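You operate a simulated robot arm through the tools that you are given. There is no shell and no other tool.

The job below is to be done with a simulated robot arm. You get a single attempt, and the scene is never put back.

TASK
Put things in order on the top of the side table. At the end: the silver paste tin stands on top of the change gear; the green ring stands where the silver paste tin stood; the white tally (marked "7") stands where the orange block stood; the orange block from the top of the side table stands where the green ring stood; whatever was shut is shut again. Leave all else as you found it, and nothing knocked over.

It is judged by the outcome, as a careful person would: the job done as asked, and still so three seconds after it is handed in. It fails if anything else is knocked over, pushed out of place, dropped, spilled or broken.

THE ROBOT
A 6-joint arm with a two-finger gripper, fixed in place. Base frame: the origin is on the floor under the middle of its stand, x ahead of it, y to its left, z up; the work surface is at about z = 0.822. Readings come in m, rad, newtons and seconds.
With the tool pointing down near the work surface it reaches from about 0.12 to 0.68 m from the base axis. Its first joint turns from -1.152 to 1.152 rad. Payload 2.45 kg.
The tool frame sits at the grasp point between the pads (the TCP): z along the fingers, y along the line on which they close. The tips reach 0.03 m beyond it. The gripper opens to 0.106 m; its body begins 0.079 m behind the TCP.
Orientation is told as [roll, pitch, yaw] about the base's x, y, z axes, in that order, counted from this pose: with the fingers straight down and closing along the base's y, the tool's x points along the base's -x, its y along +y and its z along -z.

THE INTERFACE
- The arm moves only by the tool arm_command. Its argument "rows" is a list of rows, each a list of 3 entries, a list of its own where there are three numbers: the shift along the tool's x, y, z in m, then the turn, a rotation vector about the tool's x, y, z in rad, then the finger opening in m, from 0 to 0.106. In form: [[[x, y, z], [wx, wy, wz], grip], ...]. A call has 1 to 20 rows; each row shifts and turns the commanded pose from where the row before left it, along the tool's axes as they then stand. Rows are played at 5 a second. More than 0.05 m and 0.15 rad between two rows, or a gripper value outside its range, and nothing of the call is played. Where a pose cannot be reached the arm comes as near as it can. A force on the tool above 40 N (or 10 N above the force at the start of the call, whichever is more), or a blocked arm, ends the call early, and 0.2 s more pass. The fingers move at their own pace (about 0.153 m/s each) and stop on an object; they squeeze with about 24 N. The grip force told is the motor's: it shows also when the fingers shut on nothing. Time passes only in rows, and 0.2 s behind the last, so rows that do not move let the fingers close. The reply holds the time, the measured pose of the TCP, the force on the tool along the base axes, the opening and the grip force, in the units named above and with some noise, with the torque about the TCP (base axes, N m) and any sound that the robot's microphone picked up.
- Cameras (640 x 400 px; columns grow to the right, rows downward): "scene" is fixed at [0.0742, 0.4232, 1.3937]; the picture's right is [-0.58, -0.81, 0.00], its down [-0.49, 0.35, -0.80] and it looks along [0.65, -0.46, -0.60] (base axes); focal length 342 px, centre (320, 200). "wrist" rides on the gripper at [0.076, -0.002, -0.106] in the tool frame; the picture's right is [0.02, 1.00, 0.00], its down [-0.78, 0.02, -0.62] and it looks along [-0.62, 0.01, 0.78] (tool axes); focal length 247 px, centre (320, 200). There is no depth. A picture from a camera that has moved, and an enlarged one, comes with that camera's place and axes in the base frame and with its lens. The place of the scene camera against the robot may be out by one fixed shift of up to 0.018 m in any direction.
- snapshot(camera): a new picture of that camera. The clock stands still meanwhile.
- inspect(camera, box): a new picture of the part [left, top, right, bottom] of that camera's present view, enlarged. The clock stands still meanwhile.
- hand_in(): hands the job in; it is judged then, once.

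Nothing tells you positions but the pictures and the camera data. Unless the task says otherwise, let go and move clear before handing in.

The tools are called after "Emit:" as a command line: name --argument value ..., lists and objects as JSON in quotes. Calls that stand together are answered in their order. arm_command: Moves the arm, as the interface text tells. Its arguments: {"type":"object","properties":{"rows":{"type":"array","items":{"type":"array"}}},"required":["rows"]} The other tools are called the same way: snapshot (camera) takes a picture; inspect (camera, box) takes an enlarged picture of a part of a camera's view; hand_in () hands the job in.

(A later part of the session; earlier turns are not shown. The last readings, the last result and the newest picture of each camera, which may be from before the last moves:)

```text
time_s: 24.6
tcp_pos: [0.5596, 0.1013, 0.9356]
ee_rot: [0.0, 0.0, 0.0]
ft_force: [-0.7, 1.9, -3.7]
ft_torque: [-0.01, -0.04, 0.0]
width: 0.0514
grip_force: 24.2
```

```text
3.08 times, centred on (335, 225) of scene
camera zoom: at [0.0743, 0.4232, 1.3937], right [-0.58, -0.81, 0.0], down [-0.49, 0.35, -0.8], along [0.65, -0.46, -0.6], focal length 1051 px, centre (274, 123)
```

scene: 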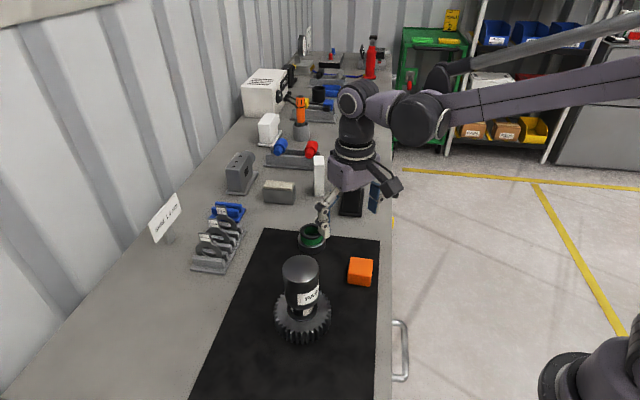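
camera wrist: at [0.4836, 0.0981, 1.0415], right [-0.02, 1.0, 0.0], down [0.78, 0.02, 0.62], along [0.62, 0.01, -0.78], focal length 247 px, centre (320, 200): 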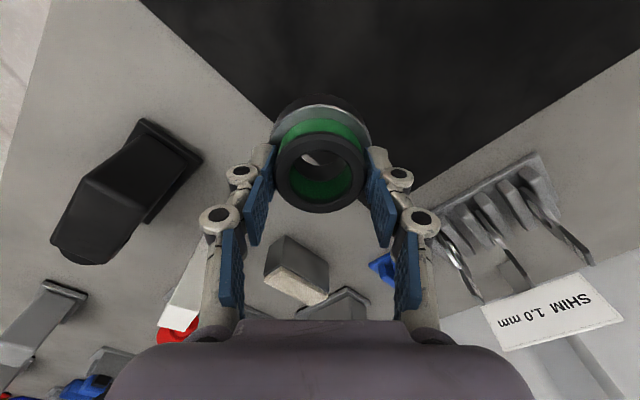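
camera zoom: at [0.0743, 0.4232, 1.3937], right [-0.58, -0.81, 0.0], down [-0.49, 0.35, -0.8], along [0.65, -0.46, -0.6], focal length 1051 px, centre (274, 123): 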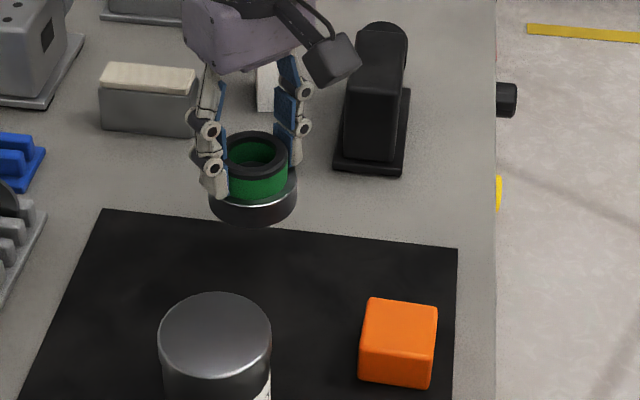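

The whole flanged ring lifts as one piece (about 0.38 kg). I'll carry it high, well clear of the tin stack, to the tin's old spot at about (0.460, 0.406).

Emit:
arm_command --rows '[[[0, 0, -0.03], [0, 0, 0], 0.03], [[0, 0, -0.04], [0, 0, 0], 0.03], [[0, 0.02, 0], [0, 0, 0], 0.03], [[0, 0.035, 0], [0, 0, 0], 0.03], [[0.005, 0.04, 0], [0, 0, 0], 0.03], [[0.015, 0.04, 0], [0, 0, 0], 0.03], [[0.015, 0.04, 0], [0, 0, 0], 0.03], [[0.015, 0.04, 0], [0, 0, 0], 0.03], [[0.015, 0.04, 0], [0, 0, 0], 0.03], [[0.015, 0.03, 0], [0, 0, 0], 0.03], [[0.012, 0.013, 0], [0, 0, 0], 0.03], [[0.008, 0.007, 0], [0, 0, 0], 0.03], [[0, 0, 0], [0, 0, 0], 0.03]]'

Emit:
snapshot --camera "wrist"

Emit:
snapshot --camera "scene"

```text
time_s: 27.4
tcp_pos: [0.4608, 0.4059, 1.0042]
ee_rot: [0.001, 0.001, -0.001]
ft_force: [-0.1, 0.3, -4.0]
ft_torque: [-0.01, 0.02, 0.01]
width: 0.051
grip_force: 24.0
```

```text
taken
camera wrist: at [0.3842, 0.4034, 1.1109], right [-0.02, 1.0, 0.0], down [0.78, 0.02, 0.62], along [0.62, 0.01, -0.78], focal length 247 px, centre (320, 200)
```

wrist: 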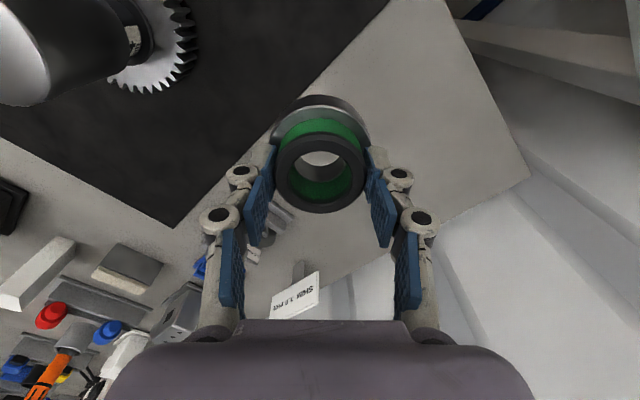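

```text
taken
```

scene: 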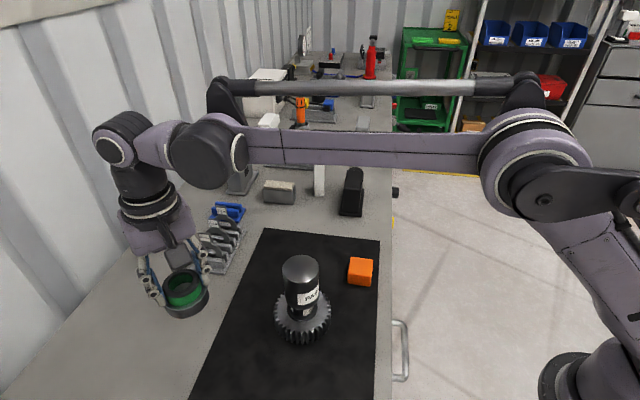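

The ring hangs over the tin's old place at (0.461, 0.406). Lowering to just above the bench, then in small steps until contact.

Emit:
arm_command --rows '[[[0, 0, 0.03], [0, 0, 0], 0.03], [[0, 0, 0.03], [0, 0, 0], 0.03], [[0, 0, 0.03], [0, 0, 0], 0.03], [[0, 0, 0.02], [0, 0, 0], 0.03], [[0, 0, 0.01], [0, 0, 0], 0.03], [[0, 0, 0.004], [0, 0, 0], 0.03], [[0, 0, 0.002], [0, 0, 0], 0.03], [[0, 0, 0], [0, 0, 0], 0.03]]'

Emit:
inspect --camera "scene" --box '[130, 260, 270, 380]'

```text
time_s: 29.2
tcp_pos: [0.4603, 0.4062, 0.8779]
ee_rot: [0.001, 0.0, 0.001]
ft_force: [-0.7, 0.2, -3.7]
ft_torque: [-0.02, 0.0, 0.01]
width: 0.0513
grip_force: 24.3
```

```text
3.33 times, centred on (200, 320) of scene
camera zoom: at [0.0742, 0.4233, 1.3937], right [-0.58, -0.81, 0.0], down [-0.49, 0.35, -0.8], along [0.65, -0.46, -0.6], focal length 1139 px, centre (720, -200)
```

zoom: 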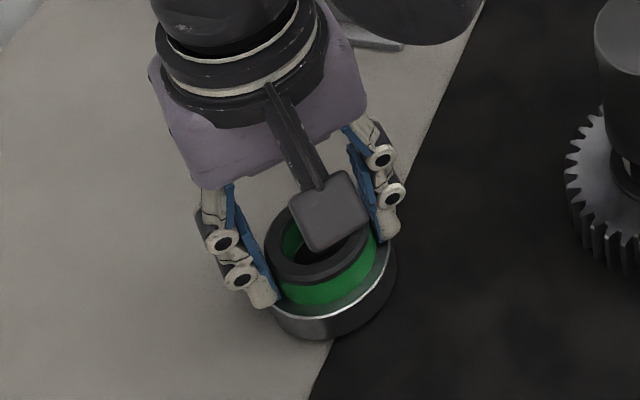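

The ring is a few millimetres above the bench at the mat's edge, just as the tin stood. Going down in 1 mm steps.

Emit:
arm_command --rows '[[[0, 0, 0.0015], [0, 0, 0], 0.03], [[0, 0, 0.001], [0, 0, 0], 0.03], [[0, 0, 0.001], [0, 0, 0], 0.03], [[0, 0, 0], [0, 0, 0], 0.03]]'

```text
time_s: 30.2
tcp_pos: [0.4611, 0.4062, 0.8756]
ee_rot: [-0.001, 0.001, 0.002]
ft_force: [0.7, 0.1, -3.6]
ft_torque: [0.02, 0.02, -0.02]
width: 0.0511
grip_force: 24.2
```

Emit:
arm_command --rows '[[[0, 0, 0.001], [0, 0, 0], 0.03], [[0, 0, 0.001], [0, 0, 0], 0.03], [[0, 0, 0], [0, 0, 0], 0.03]]'

```text
time_s: 31.0
tcp_pos: [0.4607, 0.4069, 0.8741]
ee_rot: [0.003, -0.001, 0.001]
ft_force: [4.0, 3.4, 18.4]
ft_torque: [0.09, 0.11, -0.06]
width: 0.0515
grip_force: 24.0
```

The ring has touched down. I'll ease up about a millimetre to unload, then open.

Emit:
arm_command --rows '[[[0, 0, -0.001], [0, 0, 0], 0.03], [[0, 0, 0], [0, 0, 0], 0.03]]'

```text
time_s: 31.6
tcp_pos: [0.4606, 0.4075, 0.874]
ee_rot: [0.002, -0.003, -0.001]
ft_force: [4.3, 5.1, 3.7]
ft_torque: [0.13, -0.15, 0.0]
width: 0.0512
grip_force: 24.4
```

The load is light now. Opening the fingers gradually and then rising.

Emit:
arm_command --rows '[[[0, 0, 0], [0, 0, 0], 0.055], [[0, 0, 0], [0, 0, 0], 0.06], [[0, 0, 0], [0, 0, 0], 0.07], [[0, 0, 0], [0, 0, 0], 0.09], [[0, 0, 0], [0, 0, 0], 0.09], [[0, 0, -0.01], [0, 0, 0], 0.09], [[0, 0, -0.03], [0, 0, 0], 0.09], [[0, 0, -0.04], [0, 0, 0], 0.09], [[0, 0, -0.04], [0, 0, 0], 0.09], [[0, 0, -0.04], [0, 0, 0], 0.106], [[0, 0, 0], [0, 0, 0], 0.106]]'

Emit:
snapshot --camera "wrist"

Emit:
inspect --camera "scene" --box '[130, 220, 400, 400]'

```text
time_s: 34.0
tcp_pos: [0.461, 0.4063, 1.0329]
ee_rot: [0.0, 0.0, -0.001]
ft_force: [-0.7, 0.4, 0.8]
ft_torque: [0.02, 0.03, 0.02]
width: 0.1057
grip_force: 0.1
```

```text
taken
camera wrist: at [0.3841, 0.4032, 1.1403], right [-0.02, 1.0, 0.0], down [0.78, 0.02, 0.62], along [0.62, 0.01, -0.78], focal length 247 px, centre (320, 200)
```

wrist: 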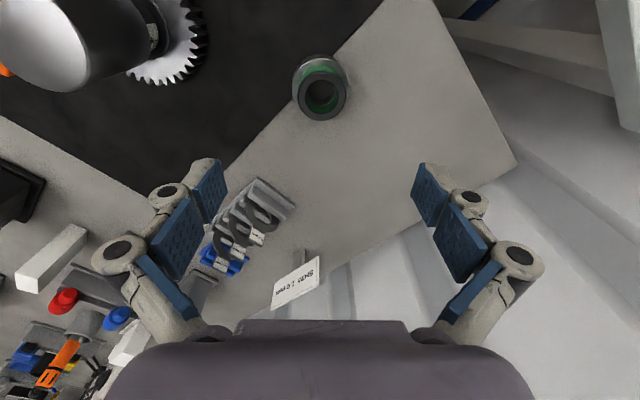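

```text
2.22 times, centred on (265, 310) of scene
camera zoom: at [0.0742, 0.4232, 1.3937], right [-0.58, -0.81, 0.0], down [-0.49, 0.35, -0.8], along [0.65, -0.46, -0.6], focal length 759 px, centre (442, -44)
```

zoom: 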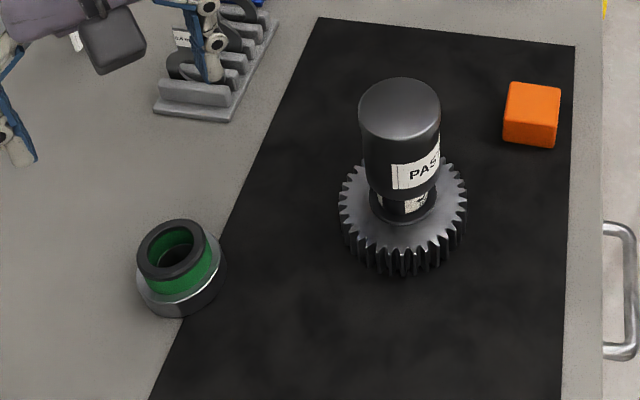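

The ring stands at the tin's old spot and the tin remains steady on the gear. Next I'll view the orange block closely, passing high over the tin.

Emit:
arm_command --rows '[[[0, 0, -0.04], [0, 0, 0], 0.106], [[0.0183, -0.0362, 0], [0, 0, 0], 0.106], [[0.0183, -0.0362, 0], [0, 0, 0], 0.106], [[0.0183, -0.0362, 0], [0, 0, 0], 0.106], [[0.0183, -0.0362, 0], [0, 0, 0], 0.106], [[0.0183, -0.0362, 0], [0, 0, 0], 0.106], [[0.0183, -0.0362, 0], [0, 0, 0], 0.106], [[0.0183, -0.0362, 0], [0, 0, 0], 0.106], [[0.0183, -0.0362, 0], [0, 0, 0], 0.106], [[0.0183, -0.0362, 0.02], [0, 0, 0], 0.106], [[0, 0, 0.03], [0, 0, 0], 0.106], [[0, 0, 0], [0, 0, 0], 0.106]]'

Emit:
snapshot --camera "wrist"

Emit:
inspect --camera "wrist" --box '[240, 120, 380, 260]'

Emit:
inspect --camera "scene" --box '[310, 230, 420, 320]'

```text
time_s: 36.6
tcp_pos: [0.2951, 0.0802, 1.0246]
ee_rot: [0.001, 0.001, -0.001]
ft_force: [-0.7, 0.5, 0.8]
ft_torque: [0.0, 0.03, -0.01]
width: 0.1059
grip_force: 0.0
```

```text
taken
camera wrist: at [0.2189, 0.0773, 1.13], right [-0.02, 1.0, 0.0], down [0.78, 0.02, 0.62], along [0.62, 0.01, -0.78], focal length 247 px, centre (320, 200)
```

wrist: 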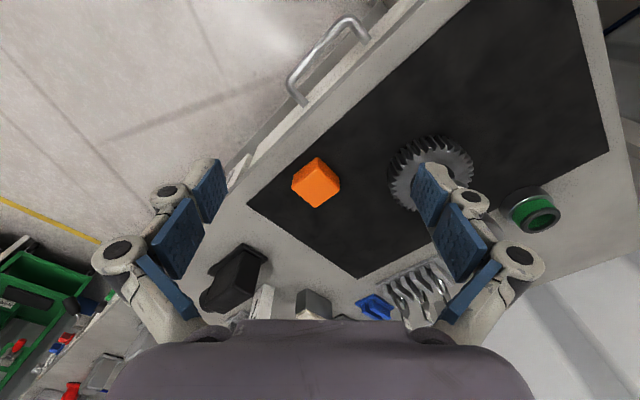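

```text
2.86 times, centred on (310, 190) of wrist
camera zoom: at [0.2189, 0.0773, 1.13], right [-0.02, 1.0, 0.0], down [0.78, 0.02, 0.62], along [0.62, 0.01, -0.78], focal length 706 px, centre (349, 229)
```

zoom: 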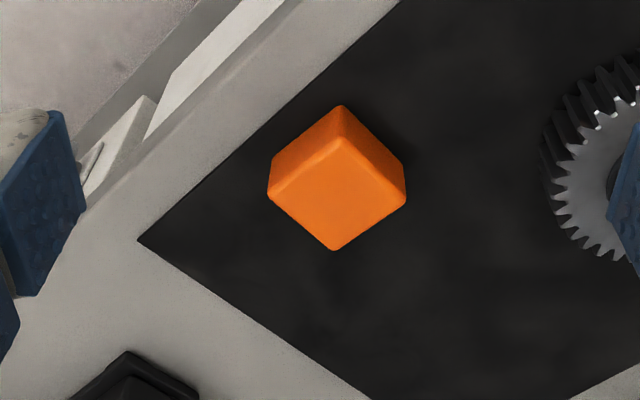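

```text
4.44 times, centred on (365, 275) of scene
camera zoom: at [0.0742, 0.4232, 1.3937], right [-0.58, -0.81, 0.0], down [-0.49, 0.35, -0.8], along [0.65, -0.46, -0.6], focal length 1518 px, centre (120, -133)
```

zoom: 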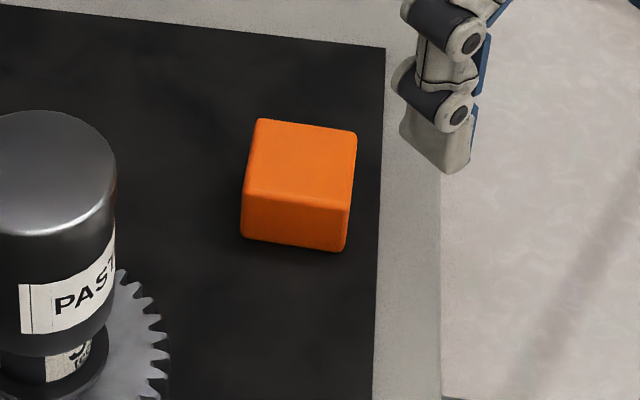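

The block sits diamond-wise (about 45°) near (0.42, 0.08). I also see something white under the bench edge near the handle, so I'm zooming in there.

Emit:
inspect --camera "wrist" --box '[200, 0, 400, 200]'

Emit:
inspect --camera "wrist" --box '[220, 120, 300, 200]'

```text
2.00 times, centred on (300, 100) of wrist
camera zoom: at [0.2189, 0.0773, 1.13], right [-0.02, 1.0, 0.0], down [0.78, 0.02, 0.62], along [0.62, 0.01, -0.78], focal length 494 px, centre (360, 400)
```

zoom: 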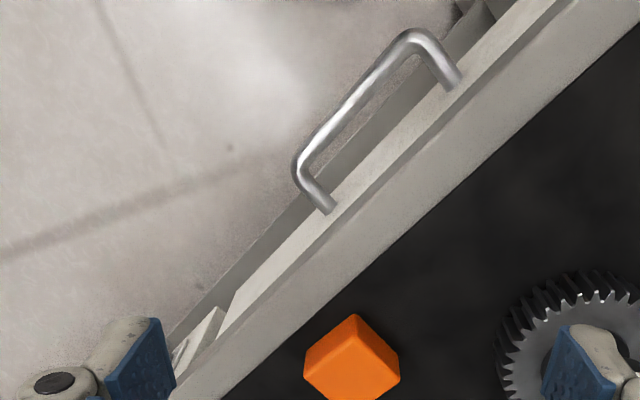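

```text
5.00 times, centred on (260, 160) of wrist
camera zoom: at [0.2189, 0.0773, 1.13], right [-0.02, 1.0, 0.0], down [0.78, 0.02, 0.62], along [0.62, 0.01, -0.78], focal length 1235 px, centre (620, 400)
```

zoom: 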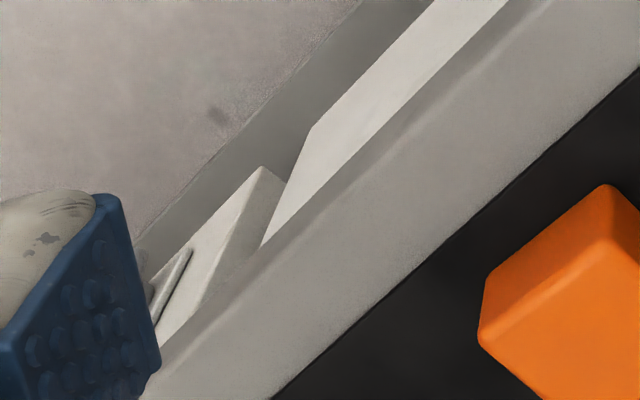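

Those are only the closed drawer fronts. The block is about 0.046 m square, centred near (0.416, 0.077), with its top at z of about 0.857. I'll move above it and yaw +45° to match its sides.

Emit:
arm_command --rows '[[[-0.0302, -0.0008, 0.01], [0, 0, 0], 0.106], [[-0.0302, -0.0008, 0.01], [0, 0, 0], 0.1], [[-0.0302, -0.0008, 0.01], [0, 0, 0], 0.09], [[-0.0303, -0.0008, 0.01], [0, 0, 0], 0.085], [[0, 0, 0.01], [0, 0, -0.131], 0.085], [[0, 0, 0], [0, 0, -0.131], 0.085], [[0, 0, 0], [0, 0, -0.131], 0.085], [[0, 0, 0], [0, 0, -0.131], 0.085], [[0, 0, 0], [0, 0, -0.131], 0.085], [[0, 0, 0], [0, 0, -0.13], 0.085], [[0, 0, 0], [0, 0, 0], 0.085]]'

Emit:
snapshot --camera "wrist"

Emit:
snapshot --camera "scene"

```text
time_s: 39.0
tcp_pos: [0.4165, 0.0779, 0.9732]
ee_rot: [0.0, 0.001, 0.786]
ft_force: [-0.4, 0.3, 0.8]
ft_torque: [0.01, 0.01, -0.01]
width: 0.0848
grip_force: 0.0
```

```text
taken
camera wrist: at [0.364, 0.0207, 1.0805], right [-0.72, 0.69, 0.0], down [0.54, 0.57, 0.62], along [0.43, 0.45, -0.78], focal length 247 px, centre (320, 200)
```

wrist: 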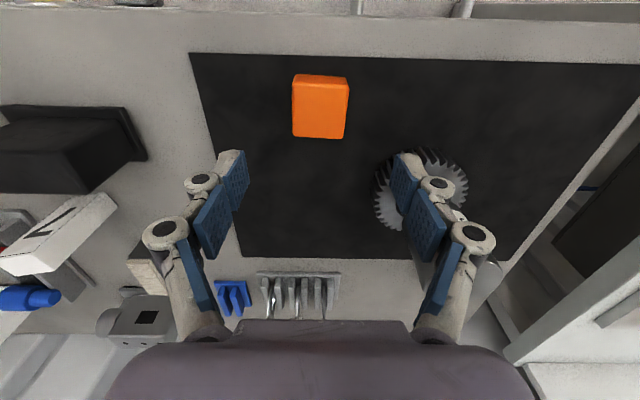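

```text
taken
```

scene: 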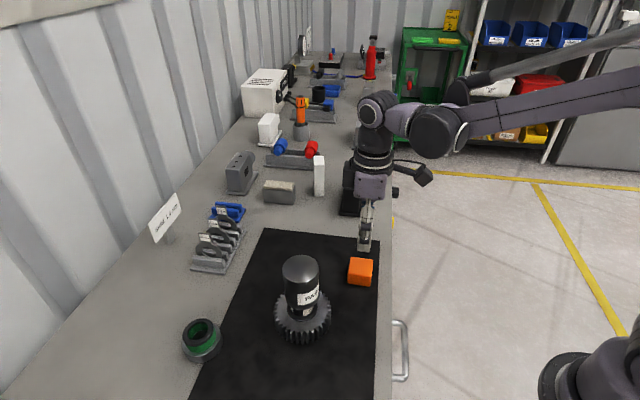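

The white upright bar on the bench shows a mark on its hidden face, and it may be the "7" tally. Zooming in on it.

Emit:
inspect --camera "wrist" --box '[0, 160, 160, 300]'

Emit:
inspect --camera "wrist" --box '[250, 50, 390, 170]'

Emit:
inspect --camera "scene" --box '[290, 130, 360, 220]'

```text
2.86 times, centred on (80, 230) of wrist
camera zoom: at [0.364, 0.0207, 1.0805], right [-0.72, 0.69, 0.0], down [0.54, 0.57, 0.62], along [0.43, 0.45, -0.78], focal length 706 px, centre (1006, 114)
```

zoom: 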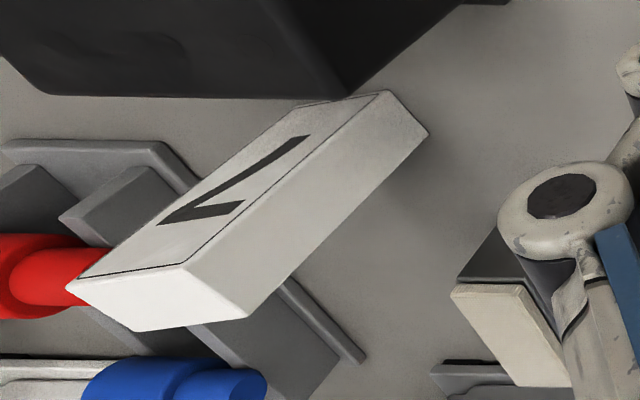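

```text
3.33 times, centred on (320, 110) of wrist
camera zoom: at [0.364, 0.0207, 1.0805], right [-0.72, 0.69, 0.0], down [0.54, 0.57, 0.62], along [0.43, 0.45, -0.78], focal length 823 px, centre (320, 500)
```

zoom: 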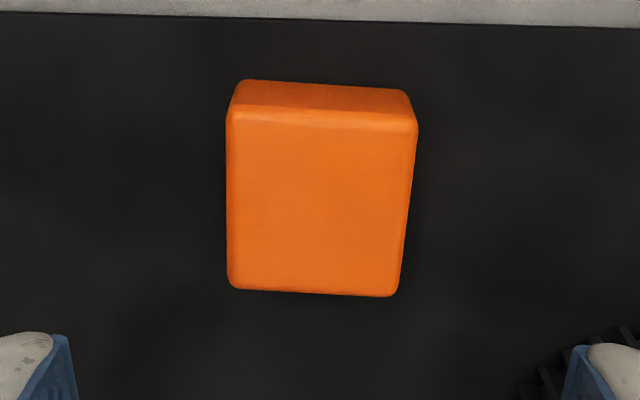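

```text
4.44 times, centred on (325, 175) of scene
camera zoom: at [0.0742, 0.4232, 1.3937], right [-0.58, -0.81, 0.0], down [-0.49, 0.35, -0.8], along [0.65, -0.46, -0.6], focal length 1518 px, centre (298, 311)
```

zoom: 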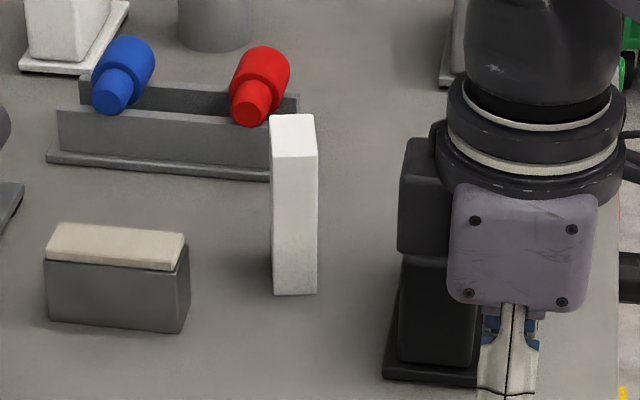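

That white standing piece is the tally marked "7", at about (0.731, −0.038), so no drawer needs opening. The block's sides are at about 43°; I'll trim the yaw, descend and grip it.

Emit:
arm_command --rows '[[[0.001, 0, 0.03], [0, 0, 0.04], 0.085], [[0, 0, 0.03], [0, 0, 0], 0.085], [[0, 0, 0.025], [0, 0, 0], 0.085], [[0, 0, 0.02], [0, 0, 0], 0.085], [[0, 0, 0.008], [0, 0, 0], 0.085], [[0, 0, 0], [0, 0, 0], 0.085]]'

Emit:
snapshot --camera "wrist"

Emit:
inspect --camera "scene" --box '[310, 200, 430, 320]'

```text
time_s: 40.4
tcp_pos: [0.4157, 0.0769, 0.8613]
ee_rot: [-0.001, 0.0, 0.745]
ft_force: [-0.2, 0.0, 0.5]
ft_torque: [0.03, -0.01, 0.0]
width: 0.085
grip_force: 0.1
```

```text
taken
camera wrist: at [0.3612, 0.0217, 0.9672], right [-0.69, 0.72, 0.0], down [0.56, 0.54, 0.62], along [0.45, 0.43, -0.78], focal length 247 px, centre (320, 200)
```

wrist: 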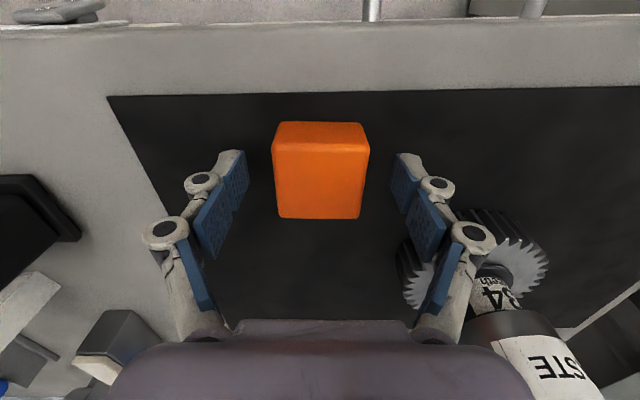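

```text
3.33 times, centred on (370, 260) of scene
camera zoom: at [0.0742, 0.4232, 1.3937], right [-0.58, -0.81, 0.0], down [-0.49, 0.35, -0.8], along [0.65, -0.46, -0.6], focal length 1139 px, centre (153, 0)
```

zoom: 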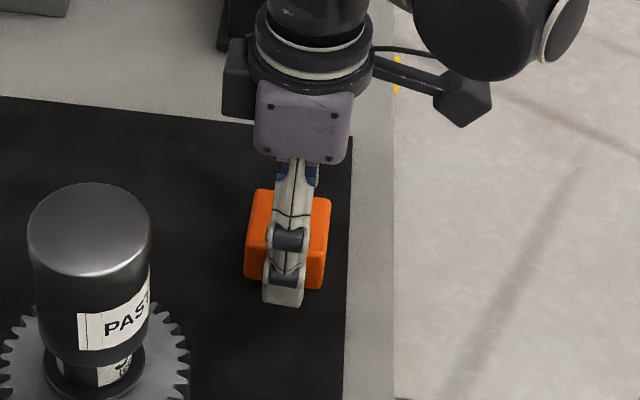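

The block lies centred and square between the fingers. Closing on it and lifting slightly.

Emit:
arm_command --rows '[[[0, 0, 0], [0, 0, 0], 0.06], [[0, 0, 0], [0, 0, 0], 0.05], [[0, 0, 0], [0, 0, 0], 0.04], [[0, 0, 0], [0, 0, 0], 0.03], [[0, 0, 0], [0, 0, 0], 0.03], [[0, 0, 0], [0, 0, 0], 0.03]]'

Emit:
snapshot --camera "wrist"

```text
time_s: 41.8
tcp_pos: [0.4147, 0.0756, 0.8608]
ee_rot: [-0.001, 0.001, 0.746]
ft_force: [1.0, -0.7, 3.4]
ft_torque: [-0.02, -0.05, 0.02]
width: 0.0492
grip_force: 24.1
```

```text
taken
camera wrist: at [0.3612, 0.0217, 0.9674], right [-0.69, 0.72, 0.0], down [0.56, 0.54, 0.62], along [0.45, 0.43, -0.78], focal length 247 px, centre (320, 200)
```

wrist: 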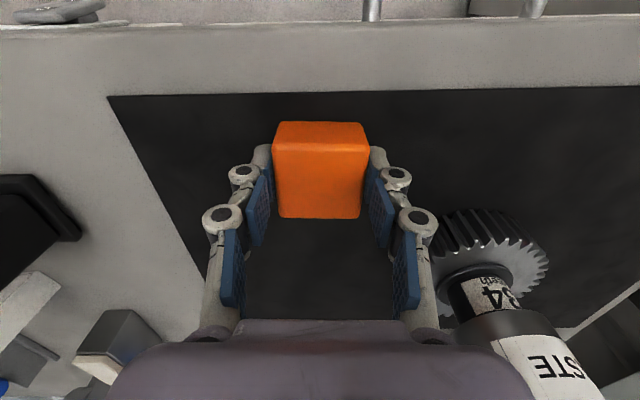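

The block is gripped at 0.049 m. I'll lift it and carry it to the ring's old spot, with its centre going to about (0.560, 0.105).

Emit:
arm_command --rows '[[[0, 0, -0.01], [0, 0, 0], 0.03], [[0, 0, -0.03], [0, 0, 0], 0.03], [[0, 0, -0.04], [0, 0, 0], 0.03], [[-0.0124, -0.0077, -0.005], [0, 0, 0], 0.03], [[-0.0247, -0.01536, 0], [0, 0, 0], 0.03], [[-0.0247, -0.01536, 0], [0, 0, 0], 0.03], [[-0.0247, -0.01536, 0], [0, 0, 0], 0.03], [[-0.0247, -0.01536, 0], [0, 0, 0], 0.03], [[-0.0124, -0.0077, 0], [0, 0, 0], 0.03], [[0, 0, 0], [0, 0, 0], 0.03]]'

Emit:
snapshot --camera "wrist"

Emit:
inspect --camera "scene" --box '[220, 130, 420, 330]'

```text
time_s: 44.0
tcp_pos: [0.5578, 0.104, 0.9465]
ee_rot: [0.0, 0.001, 0.744]
ft_force: [0.2, -0.2, -1.2]
ft_torque: [0.01, 0.0, 0.01]
width: 0.0492
grip_force: 23.8
```

```text
taken
camera wrist: at [0.5042, 0.0493, 1.0524], right [-0.69, 0.72, 0.0], down [0.56, 0.54, 0.62], along [0.45, 0.43, -0.78], focal length 247 px, centre (320, 200)
```

wrist: 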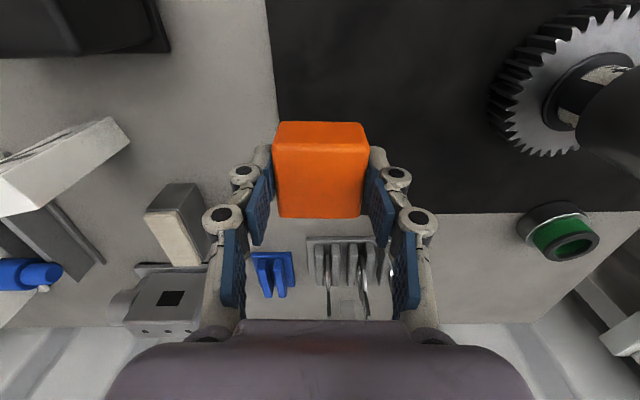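

```text
2.00 times, centred on (320, 230) of scene
camera zoom: at [0.0742, 0.4232, 1.3937], right [-0.58, -0.81, 0.0], down [-0.49, 0.35, -0.8], along [0.65, -0.46, -0.6], focal length 683 px, centre (320, 140)
```

zoom: 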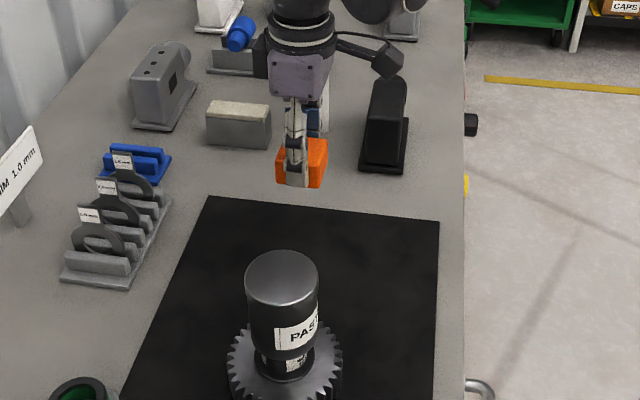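

The block is over the ring's former spot, at the mat corner. Lowering it.

Emit:
arm_command --rows '[[[0, 0, 0.03], [0, 0, 0], 0.03], [[0, 0, 0.025], [0, 0, 0], 0.03], [[0, 0, 0.015], [0, 0, 0], 0.03], [[0, 0, 0.008], [0, 0, 0], 0.03], [[0, 0, 0.004], [0, 0, 0], 0.03], [[0, 0, 0.001], [0, 0, 0], 0.03], [[0, 0, 0], [0, 0, 0], 0.03]]'

Emit:
inspect --camera "scene" --box '[270, 170, 370, 280]'

```text
time_s: 45.6
tcp_pos: [0.5582, 0.1033, 0.8628]
ee_rot: [-0.001, 0.0, 0.745]
ft_force: [-0.8, 0.6, -1.2]
ft_torque: [-0.01, -0.01, -0.01]
width: 0.0494
grip_force: 23.7
```

```text
3.64 times, centred on (320, 225) of scene
camera zoom: at [0.0742, 0.4232, 1.3937], right [-0.58, -0.81, 0.0], down [-0.49, 0.35, -0.8], along [0.65, -0.46, -0.6], focal length 1242 px, centre (320, 109)
```

zoom: 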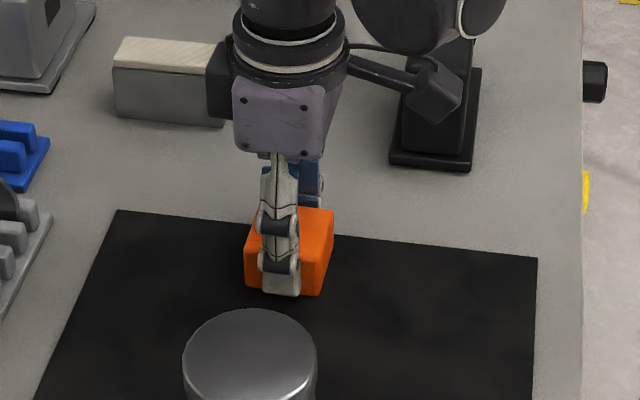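

The block is 2–3 mm above the mat at the right place. Final millimetres down.

Emit:
arm_command --rows '[[[0, 0, 0.001], [0, 0, 0], 0.03], [[0, 0, 0.001], [0, 0, 0], 0.03], [[0, 0, 0], [0, 0, 0], 0.03]]'

```text
time_s: 46.4
tcp_pos: [0.5575, 0.1038, 0.8609]
ee_rot: [0.0, -0.002, 0.746]
ft_force: [1.2, -0.3, 10.5]
ft_torque: [-0.04, 0.01, 0.0]
width: 0.0491
grip_force: 24.0
```

The block is in contact. I'll unload slightly, open and rise.

Emit:
arm_command --rows '[[[0, 0, -0.0006], [0, 0, 0], 0.03], [[0, 0, 0], [0, 0, 0], 0.053], [[0, 0, 0], [0, 0, 0], 0.058], [[0, 0, 0], [0, 0, 0], 0.07], [[0, 0, 0], [0, 0, 0], 0.085], [[0, 0, 0], [0, 0, 0], 0.085], [[0, 0, -0.01], [0, 0, 0], 0.085], [[0, 0, -0.03], [0, 0, 0], 0.085], [[0, 0, -0.04], [0, 0, 0], 0.085], [[0, 0, -0.04], [0, 0, 0], 0.085], [[0, 0, -0.04], [0, 0, 0], 0.085], [[0, 0, 0], [0, 0, 0], 0.085]]'

Emit:
snapshot --camera "wrist"

Emit:
snapshot --camera "scene"

```text
time_s: 49.0
tcp_pos: [0.5571, 0.1044, 1.0223]
ee_rot: [-0.001, 0.001, 0.745]
ft_force: [-0.8, -1.0, -1.0]
ft_torque: [0.0, 0.0, -0.01]
width: 0.0849
grip_force: 0.0
```

```text
taken
camera wrist: at [0.5036, 0.0497, 1.1289], right [-0.69, 0.72, 0.0], down [0.56, 0.54, 0.62], along [0.45, 0.43, -0.78], focal length 247 px, centre (320, 200)
```

wrist: 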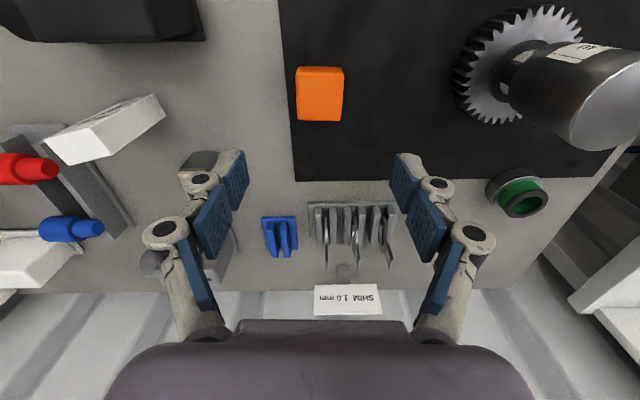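

```text
taken
```

scene: 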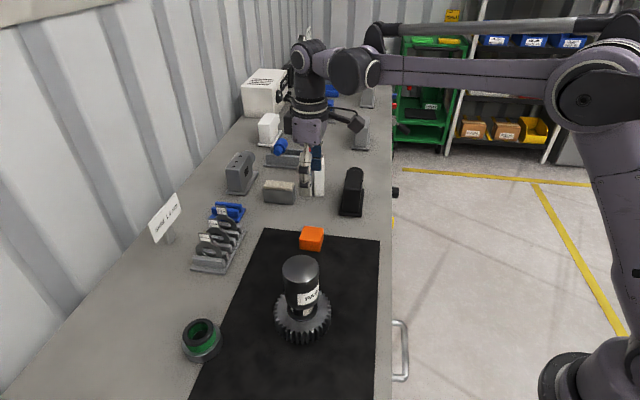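

The block stands on the ring's old spot. Next the tally at about (0.731, −0.038), which is beyond straight-down reach, so I'll tilt the tool; first I'll move nearer, yaw to face it and take a measuring view.

Emit:
arm_command --rows '[[[-0.0012, -0.0346, 0], [0, 0, 0], 0.085], [[-0.0012, -0.0346, 0], [0, 0, 0], 0.085], [[-0.0011, -0.0346, 0], [0, 0, 0], 0.085], [[0, 0, 0], [0, 0, 0.149], 0.085], [[0, 0, 0], [0, 0, 0.149], 0.085], [[0, 0, 0], [0, 0, 0.149], 0.085], [[0, 0, 0], [0, 0, 0.149], 0.085], [[0, 0, 0], [0, 0, 0.149], 0.085], [[0, 0, 0], [0, 0, 0.149], 0.085], [[0, 0, 0], [0, 0, 0.149], 0.085], [[0, 0, 0], [0, 0, 0.149], 0.085], [[0, 0, 0], [0, 0, 0.148], 0.085], [[0, 0, 0], [0, 0, 0], 0.085]]'

Emit:
snapshot --camera "wrist"

Emit:
snapshot --camera "scene"

Emit:
inspect --camera "wrist" --box '[230, 80, 400, 240]'

```text
time_s: 51.8
tcp_pos: [0.6323, 0.0294, 1.0208]
ee_rot: [0.0, -0.001, -0.597]
ft_force: [0.4, 0.6, 0.8]
ft_torque: [0.02, 0.0, -0.01]
width: 0.0848
grip_force: 0.1
```

```text
taken
camera wrist: at [0.5679, 0.07, 1.1281], right [0.54, 0.84, 0.0], down [0.66, -0.43, 0.62], along [0.52, -0.34, -0.78], focal length 247 px, centre (320, 200)
```

wrist: 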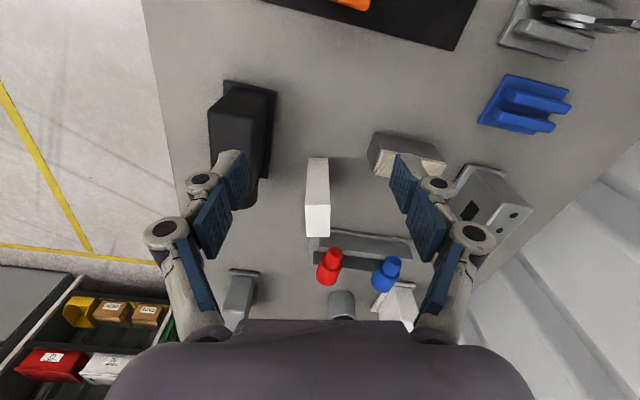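

```text
taken
```

scene: 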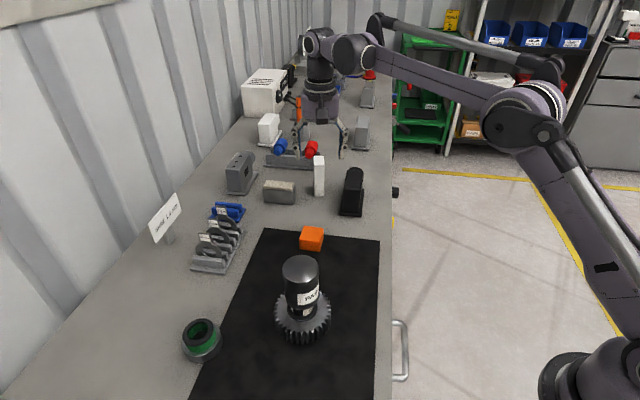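

```text
2.50 times, centred on (315, 160) of wrist
camera zoom: at [0.5679, 0.07, 1.1281], right [0.54, 0.84, 0.0], down [0.66, -0.43, 0.62], along [0.52, -0.34, -0.78], focal length 617 px, centre (332, 300)
```

zoom: 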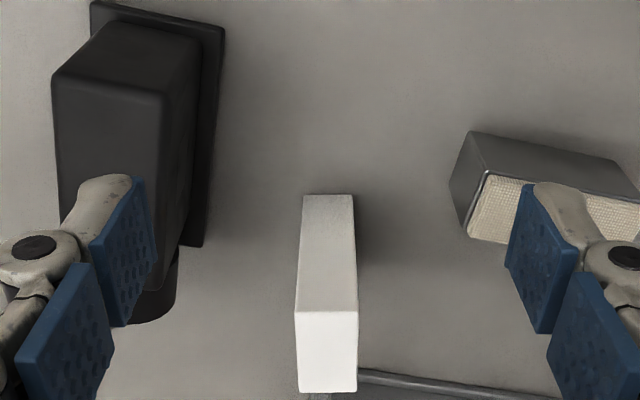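

The tally measures about 0.028 × 0.050 × 0.102 m, centred at about (0.730, −0.036) with its axis at about −32.5°. I'll trim the yaw and tilt the tool outward 0.4 rad here first, checking the arm follows.

Emit:
arm_command --rows '[[[0, 0, 0], [0, 0, -0.03], 0.085], [[0, 0, 0], [0, -0.1, 0], 0.075], [[0, 0, 0], [0, -0.1, 0], 0.065], [[0, 0, 0], [0, -0.1, 0], 0.06], [[0, 0, 0], [0, -0.1, 0], 0.06], [[0, 0, 0], [0, 0, 0], 0.06]]'

Emit:
snapshot --camera "wrist"

Emit:
snapshot --camera "scene"

```text
time_s: 53.2
tcp_pos: [0.6305, 0.0305, 1.0214]
ee_rot: [0.001, -0.401, -0.566]
ft_force: [-0.1, 0.1, -0.3]
ft_torque: [-0.02, 0.0, 0.01]
width: 0.0601
grip_force: 0.0
```

```text
taken
camera wrist: at [0.5367, 0.0871, 1.0898], right [0.52, 0.86, -0.01], down [0.41, -0.24, 0.88], along [0.75, -0.46, -0.48], focal length 247 px, centre (320, 200)
```

wrist: 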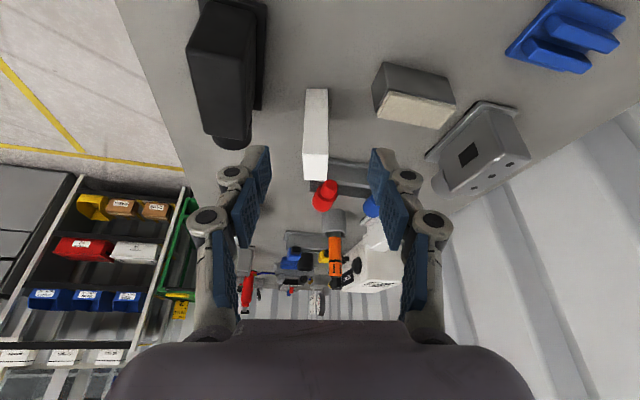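

```text
taken
```

scene: 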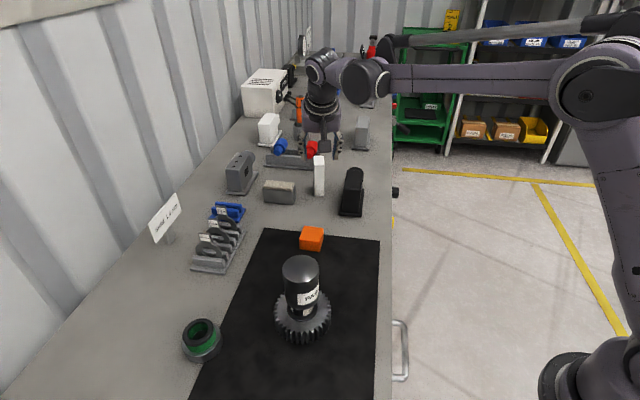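

The arm took the tilt well, and the tally is lined up between the fingers. I'll remeasure it in this view.

Emit:
inspect --camera "wrist" --box '[250, 60, 390, 200]'

```text
2.86 times, centred on (320, 130) of wrist
camera zoom: at [0.5367, 0.0871, 1.0898], right [0.52, 0.86, -0.01], down [0.41, -0.24, 0.88], along [0.75, -0.46, -0.48], focal length 706 px, centre (320, 400)
```

zoom: 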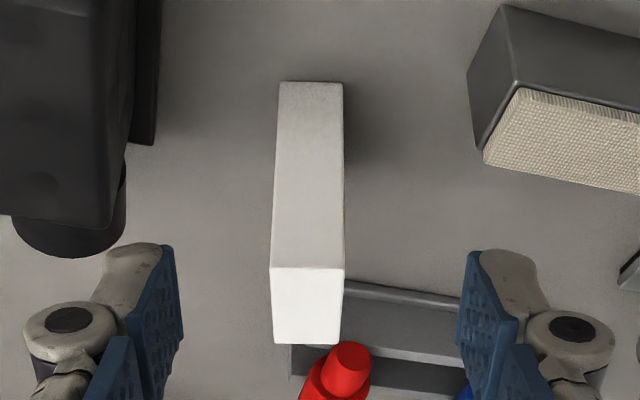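

The remeasurement agrees: tally centre about (0.729, −0.036), top at z of about 0.924. Moving to the pre-grasp point 0.10 m back along the tilted approach.

Emit:
arm_command --rows '[[[-0.015, -0.0007, 0.0157], [0, 0, 0], 0.06], [[-0.015, -0.0007, 0.0157], [0, 0, 0], 0.06], [[-0.015, -0.0007, 0.0156], [0, 0, 0], 0.06], [[-0.0149, -0.0008, 0.0156], [0, 0, 0], 0.06], [[0, 0, 0], [0, 0, 0], 0.06]]'

Emit:
snapshot --camera "wrist"

Emit:
inspect --camera "scene" --box '[250, 90, 400, 240]'

```text
time_s: 54.4
tcp_pos: [0.6978, -0.0161, 0.9874]
ee_rot: [0.001, -0.401, -0.566]
ft_force: [-0.2, 0.1, -0.4]
ft_torque: [0.0, 0.01, -0.02]
width: 0.0602
grip_force: 0.1
```

```text
taken
camera wrist: at [0.603, 0.0418, 1.0556], right [0.52, 0.86, -0.01], down [0.41, -0.24, 0.88], along [0.75, -0.46, -0.48], focal length 247 px, centre (320, 200)
```

wrist: 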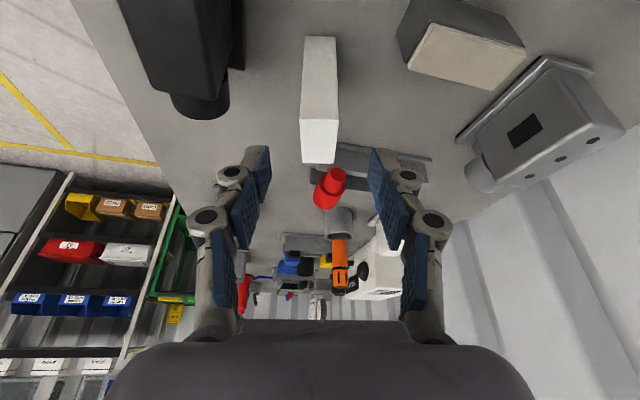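

```text
2.67 times, centred on (325, 165) of scene
camera zoom: at [0.0742, 0.4232, 1.3937], right [-0.58, -0.81, 0.0], down [-0.49, 0.35, -0.8], along [0.65, -0.46, -0.6], focal length 911 px, centre (307, 293)
```

zoom: 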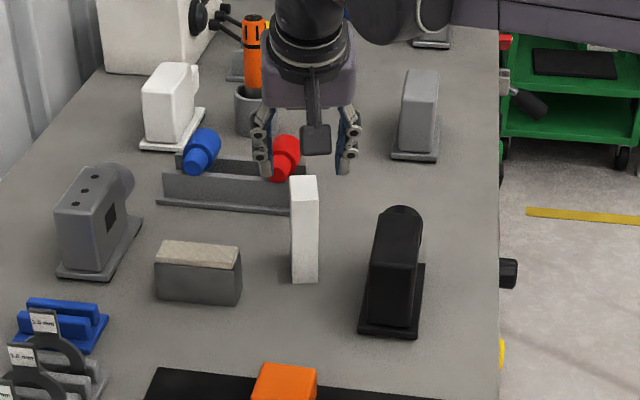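

The pre-grasp was reached and the tally sits midway between the fingers in view. Advancing along the approach in steps, with a check before the last part.

Emit:
arm_command --rows '[[[0.001, 0, 0.025], [0, 0, 0], 0.06], [[0.001, 0, 0.025], [0, 0, 0], 0.06], [[0, 0, 0.02], [0, 0, 0], 0.06], [[0, 0, 0], [0, 0, 0], 0.06]]'

Emit:
snapshot --camera "wrist"

Emit:
inspect --camera "scene" --box '[270, 120, 380, 220]'

```text
time_s: 55.4
tcp_pos: [0.7194, -0.0285, 0.922]
ee_rot: [0.001, -0.401, -0.563]
ft_force: [1.5, 0.7, 0.1]
ft_torque: [-0.04, 0.03, 0.0]
width: 0.06
grip_force: 0.0
```

```text
taken
camera wrist: at [0.6241, 0.0287, 0.9901], right [0.52, 0.85, -0.01], down [0.41, -0.24, 0.88], along [0.75, -0.46, -0.48], focal length 247 px, centre (320, 200)
```

wrist: 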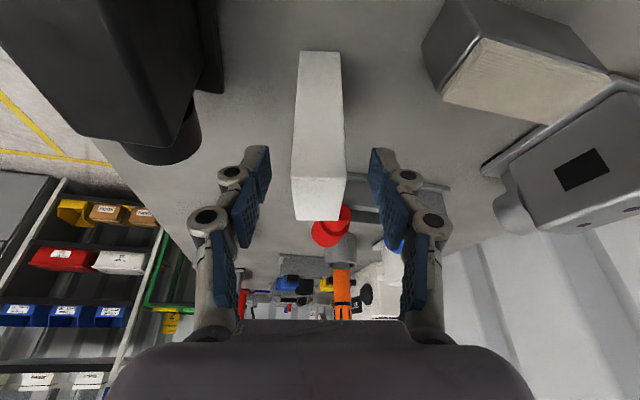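

```text
4.00 times, centred on (325, 170) of scene
camera zoom: at [0.0742, 0.4232, 1.3937], right [-0.58, -0.81, 0.0], down [-0.49, 0.35, -0.8], along [0.65, -0.46, -0.6], focal length 1366 px, centre (300, 320)
```

zoom: 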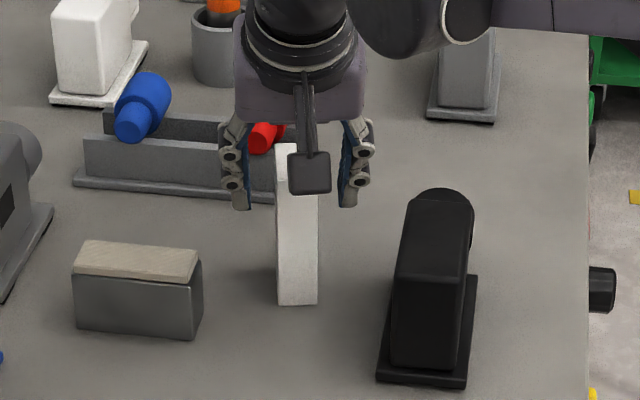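

The fingers straddle the tally evenly, with clear space to neighbours. Advancing the last 3 cm and closing gently.

Emit:
arm_command --rows '[[[0, -0.0005, 0.015], [0, 0, 0], 0.06], [[0, -0.0004, 0.0145], [0, 0, 0], 0.06], [[0, 0, 0], [0, 0, 0], 0.06], [[0, 0, 0], [0, 0, 0], 0.045], [[0, 0, 0], [0, 0, 0], 0.036], [[0, 0, 0], [0, 0, 0], 0.03], [[0, 0, 0], [0, 0, 0], 0.02], [[0, 0, 0], [0, 0, 0], 0.01], [[0, 0, 0], [0, 0, 0], 0.01]]'

Emit:
snapshot --camera "wrist"

Emit:
inspect --camera "scene" --box '[270, 120, 380, 220]'

```text
time_s: 57.4
tcp_pos: [0.7291, -0.0362, 0.8949]
ee_rot: [0.002, -0.401, -0.565]
ft_force: [0.4, 1.0, 0.1]
ft_torque: [0.01, -0.03, 0.01]
width: 0.0273
grip_force: 23.8
```

```text
taken
camera wrist: at [0.6329, 0.0217, 0.9631], right [0.52, 0.85, -0.01], down [0.41, -0.24, 0.88], along [0.75, -0.46, -0.48], focal length 247 px, centre (320, 200)
```

wrist: 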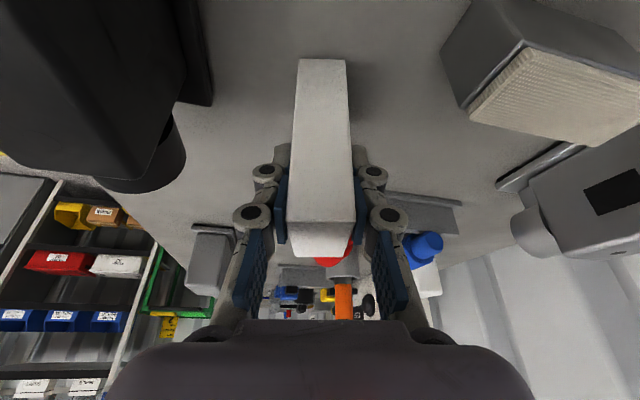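

```text
4.00 times, centred on (325, 170) of scene
camera zoom: at [0.0742, 0.4232, 1.3937], right [-0.58, -0.81, 0.0], down [-0.49, 0.35, -0.8], along [0.65, -0.46, -0.6], focal length 1366 px, centre (300, 320)
```

zoom: 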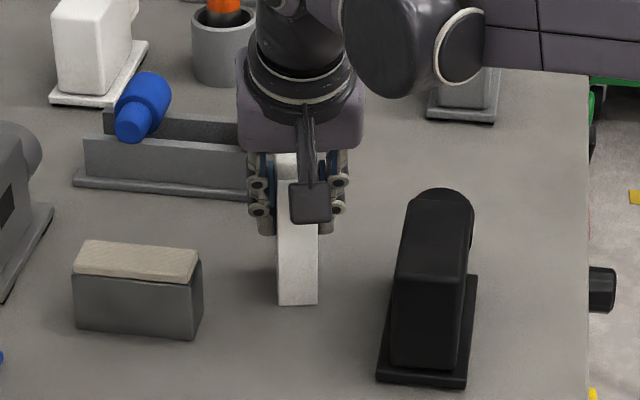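

The tally is gripped at 0.0273 m and undisturbed. Lifting straight up in the base frame.

Emit:
arm_command --rows '[[[-0.0039, 0, -0.0092], [0, 0, 0], 0.01], [[-0.0078, 0, -0.0184], [0, 0, 0], 0.01], [[-0.0117, 0, -0.0276], [0, 0, 0], 0.01], [[-0.0117, 0, -0.0276], [0, 0, 0], 0.01], [[-0.0117, 0, -0.0276], [0, 0, 0], 0.01], [[0, 0, 0], [0, 0, 0], 0.01]]'

Emit:
snapshot --camera "wrist"

Emit:
snapshot --camera "scene"

```text
time_s: 58.8
tcp_pos: [0.7282, -0.0364, 1.0139]
ee_rot: [0.001, -0.399, -0.567]
ft_force: [1.1, 0.3, -1.0]
ft_torque: [-0.03, -0.01, -0.02]
width: 0.0273
grip_force: 24.2
```

```text
taken
camera wrist: at [0.6334, 0.0215, 1.0833], right [0.52, 0.85, -0.01], down [0.41, -0.24, 0.88], along [0.75, -0.46, -0.48], focal length 247 px, centre (320, 200)
```

wrist: 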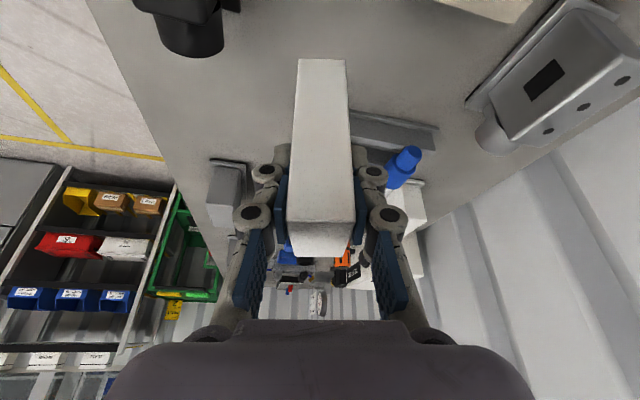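

```text
taken
```

scene: 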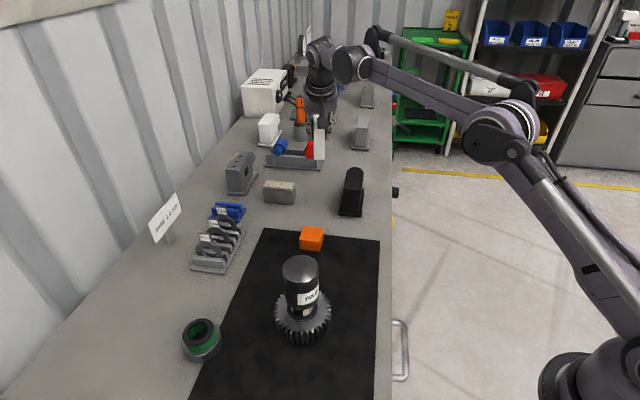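

The tally hangs upright and clear. I'll carry it at height to the block's old spot at (0.416, 0.077).

Emit:
arm_command --rows '[[[-0.0078, 0, -0.0184], [0, 0, 0], 0.01], [[0.01659, -0.00398, -0.00702], [0, 0, 0], 0.01], [[0.03318, -0.00796, -0.01404], [0, 0, 0], 0.01], [[0.03318, -0.00796, -0.01404], [0, 0, 0], 0.01], [[0.03318, -0.00796, -0.01404], [0, 0, 0], 0.01], [[0.03318, -0.00796, -0.01404], [0, 0, 0], 0.01], [[0.03318, -0.00796, -0.01404], [0, 0, 0], 0.01], [[0.03318, -0.00796, -0.01404], [0, 0, 0], 0.01], [[0.03318, -0.00796, -0.01404], [0, 0, 0], 0.01], [[0.03318, -0.00796, -0.01404], [0, 0, 0], 0.01], [[0.01659, -0.00398, -0.00702], [0, 0, 0], 0.01], [[0, 0, 0], [0, 0, 0], 0.01]]'

Emit:
snapshot --camera "wrist"

Emit:
snapshot --camera "scene"

```text
time_s: 61.4
tcp_pos: [0.4157, 0.0766, 1.0336]
ee_rot: [0.001, -0.399, -0.565]
ft_force: [0.0, 0.7, -1.2]
ft_torque: [0.01, -0.01, -0.03]
width: 0.0272
grip_force: 23.8
```

```text
taken
camera wrist: at [0.3209, 0.1341, 1.1027], right [0.52, 0.85, -0.01], down [0.41, -0.24, 0.88], along [0.75, -0.46, -0.48], focal length 247 px, centre (320, 200)
```

wrist: 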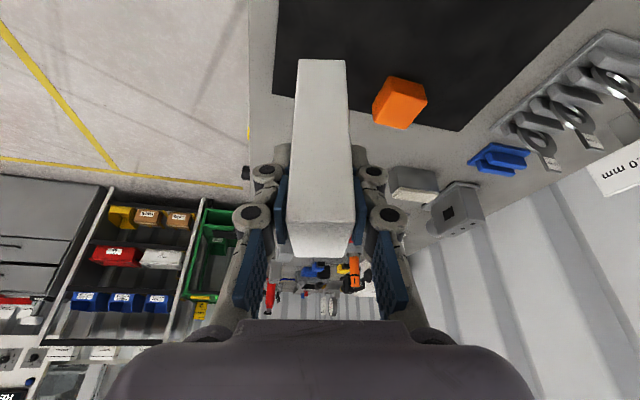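

```text
taken
```

scene: 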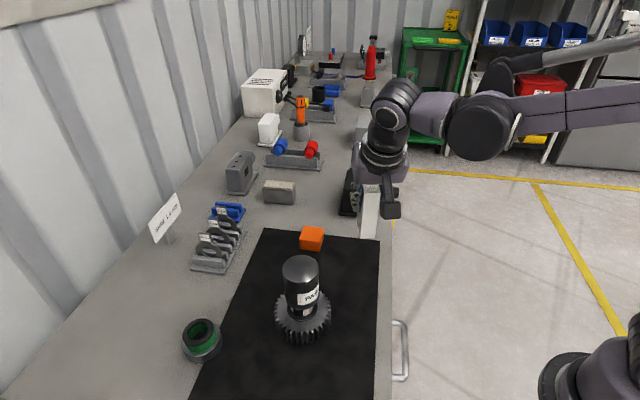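

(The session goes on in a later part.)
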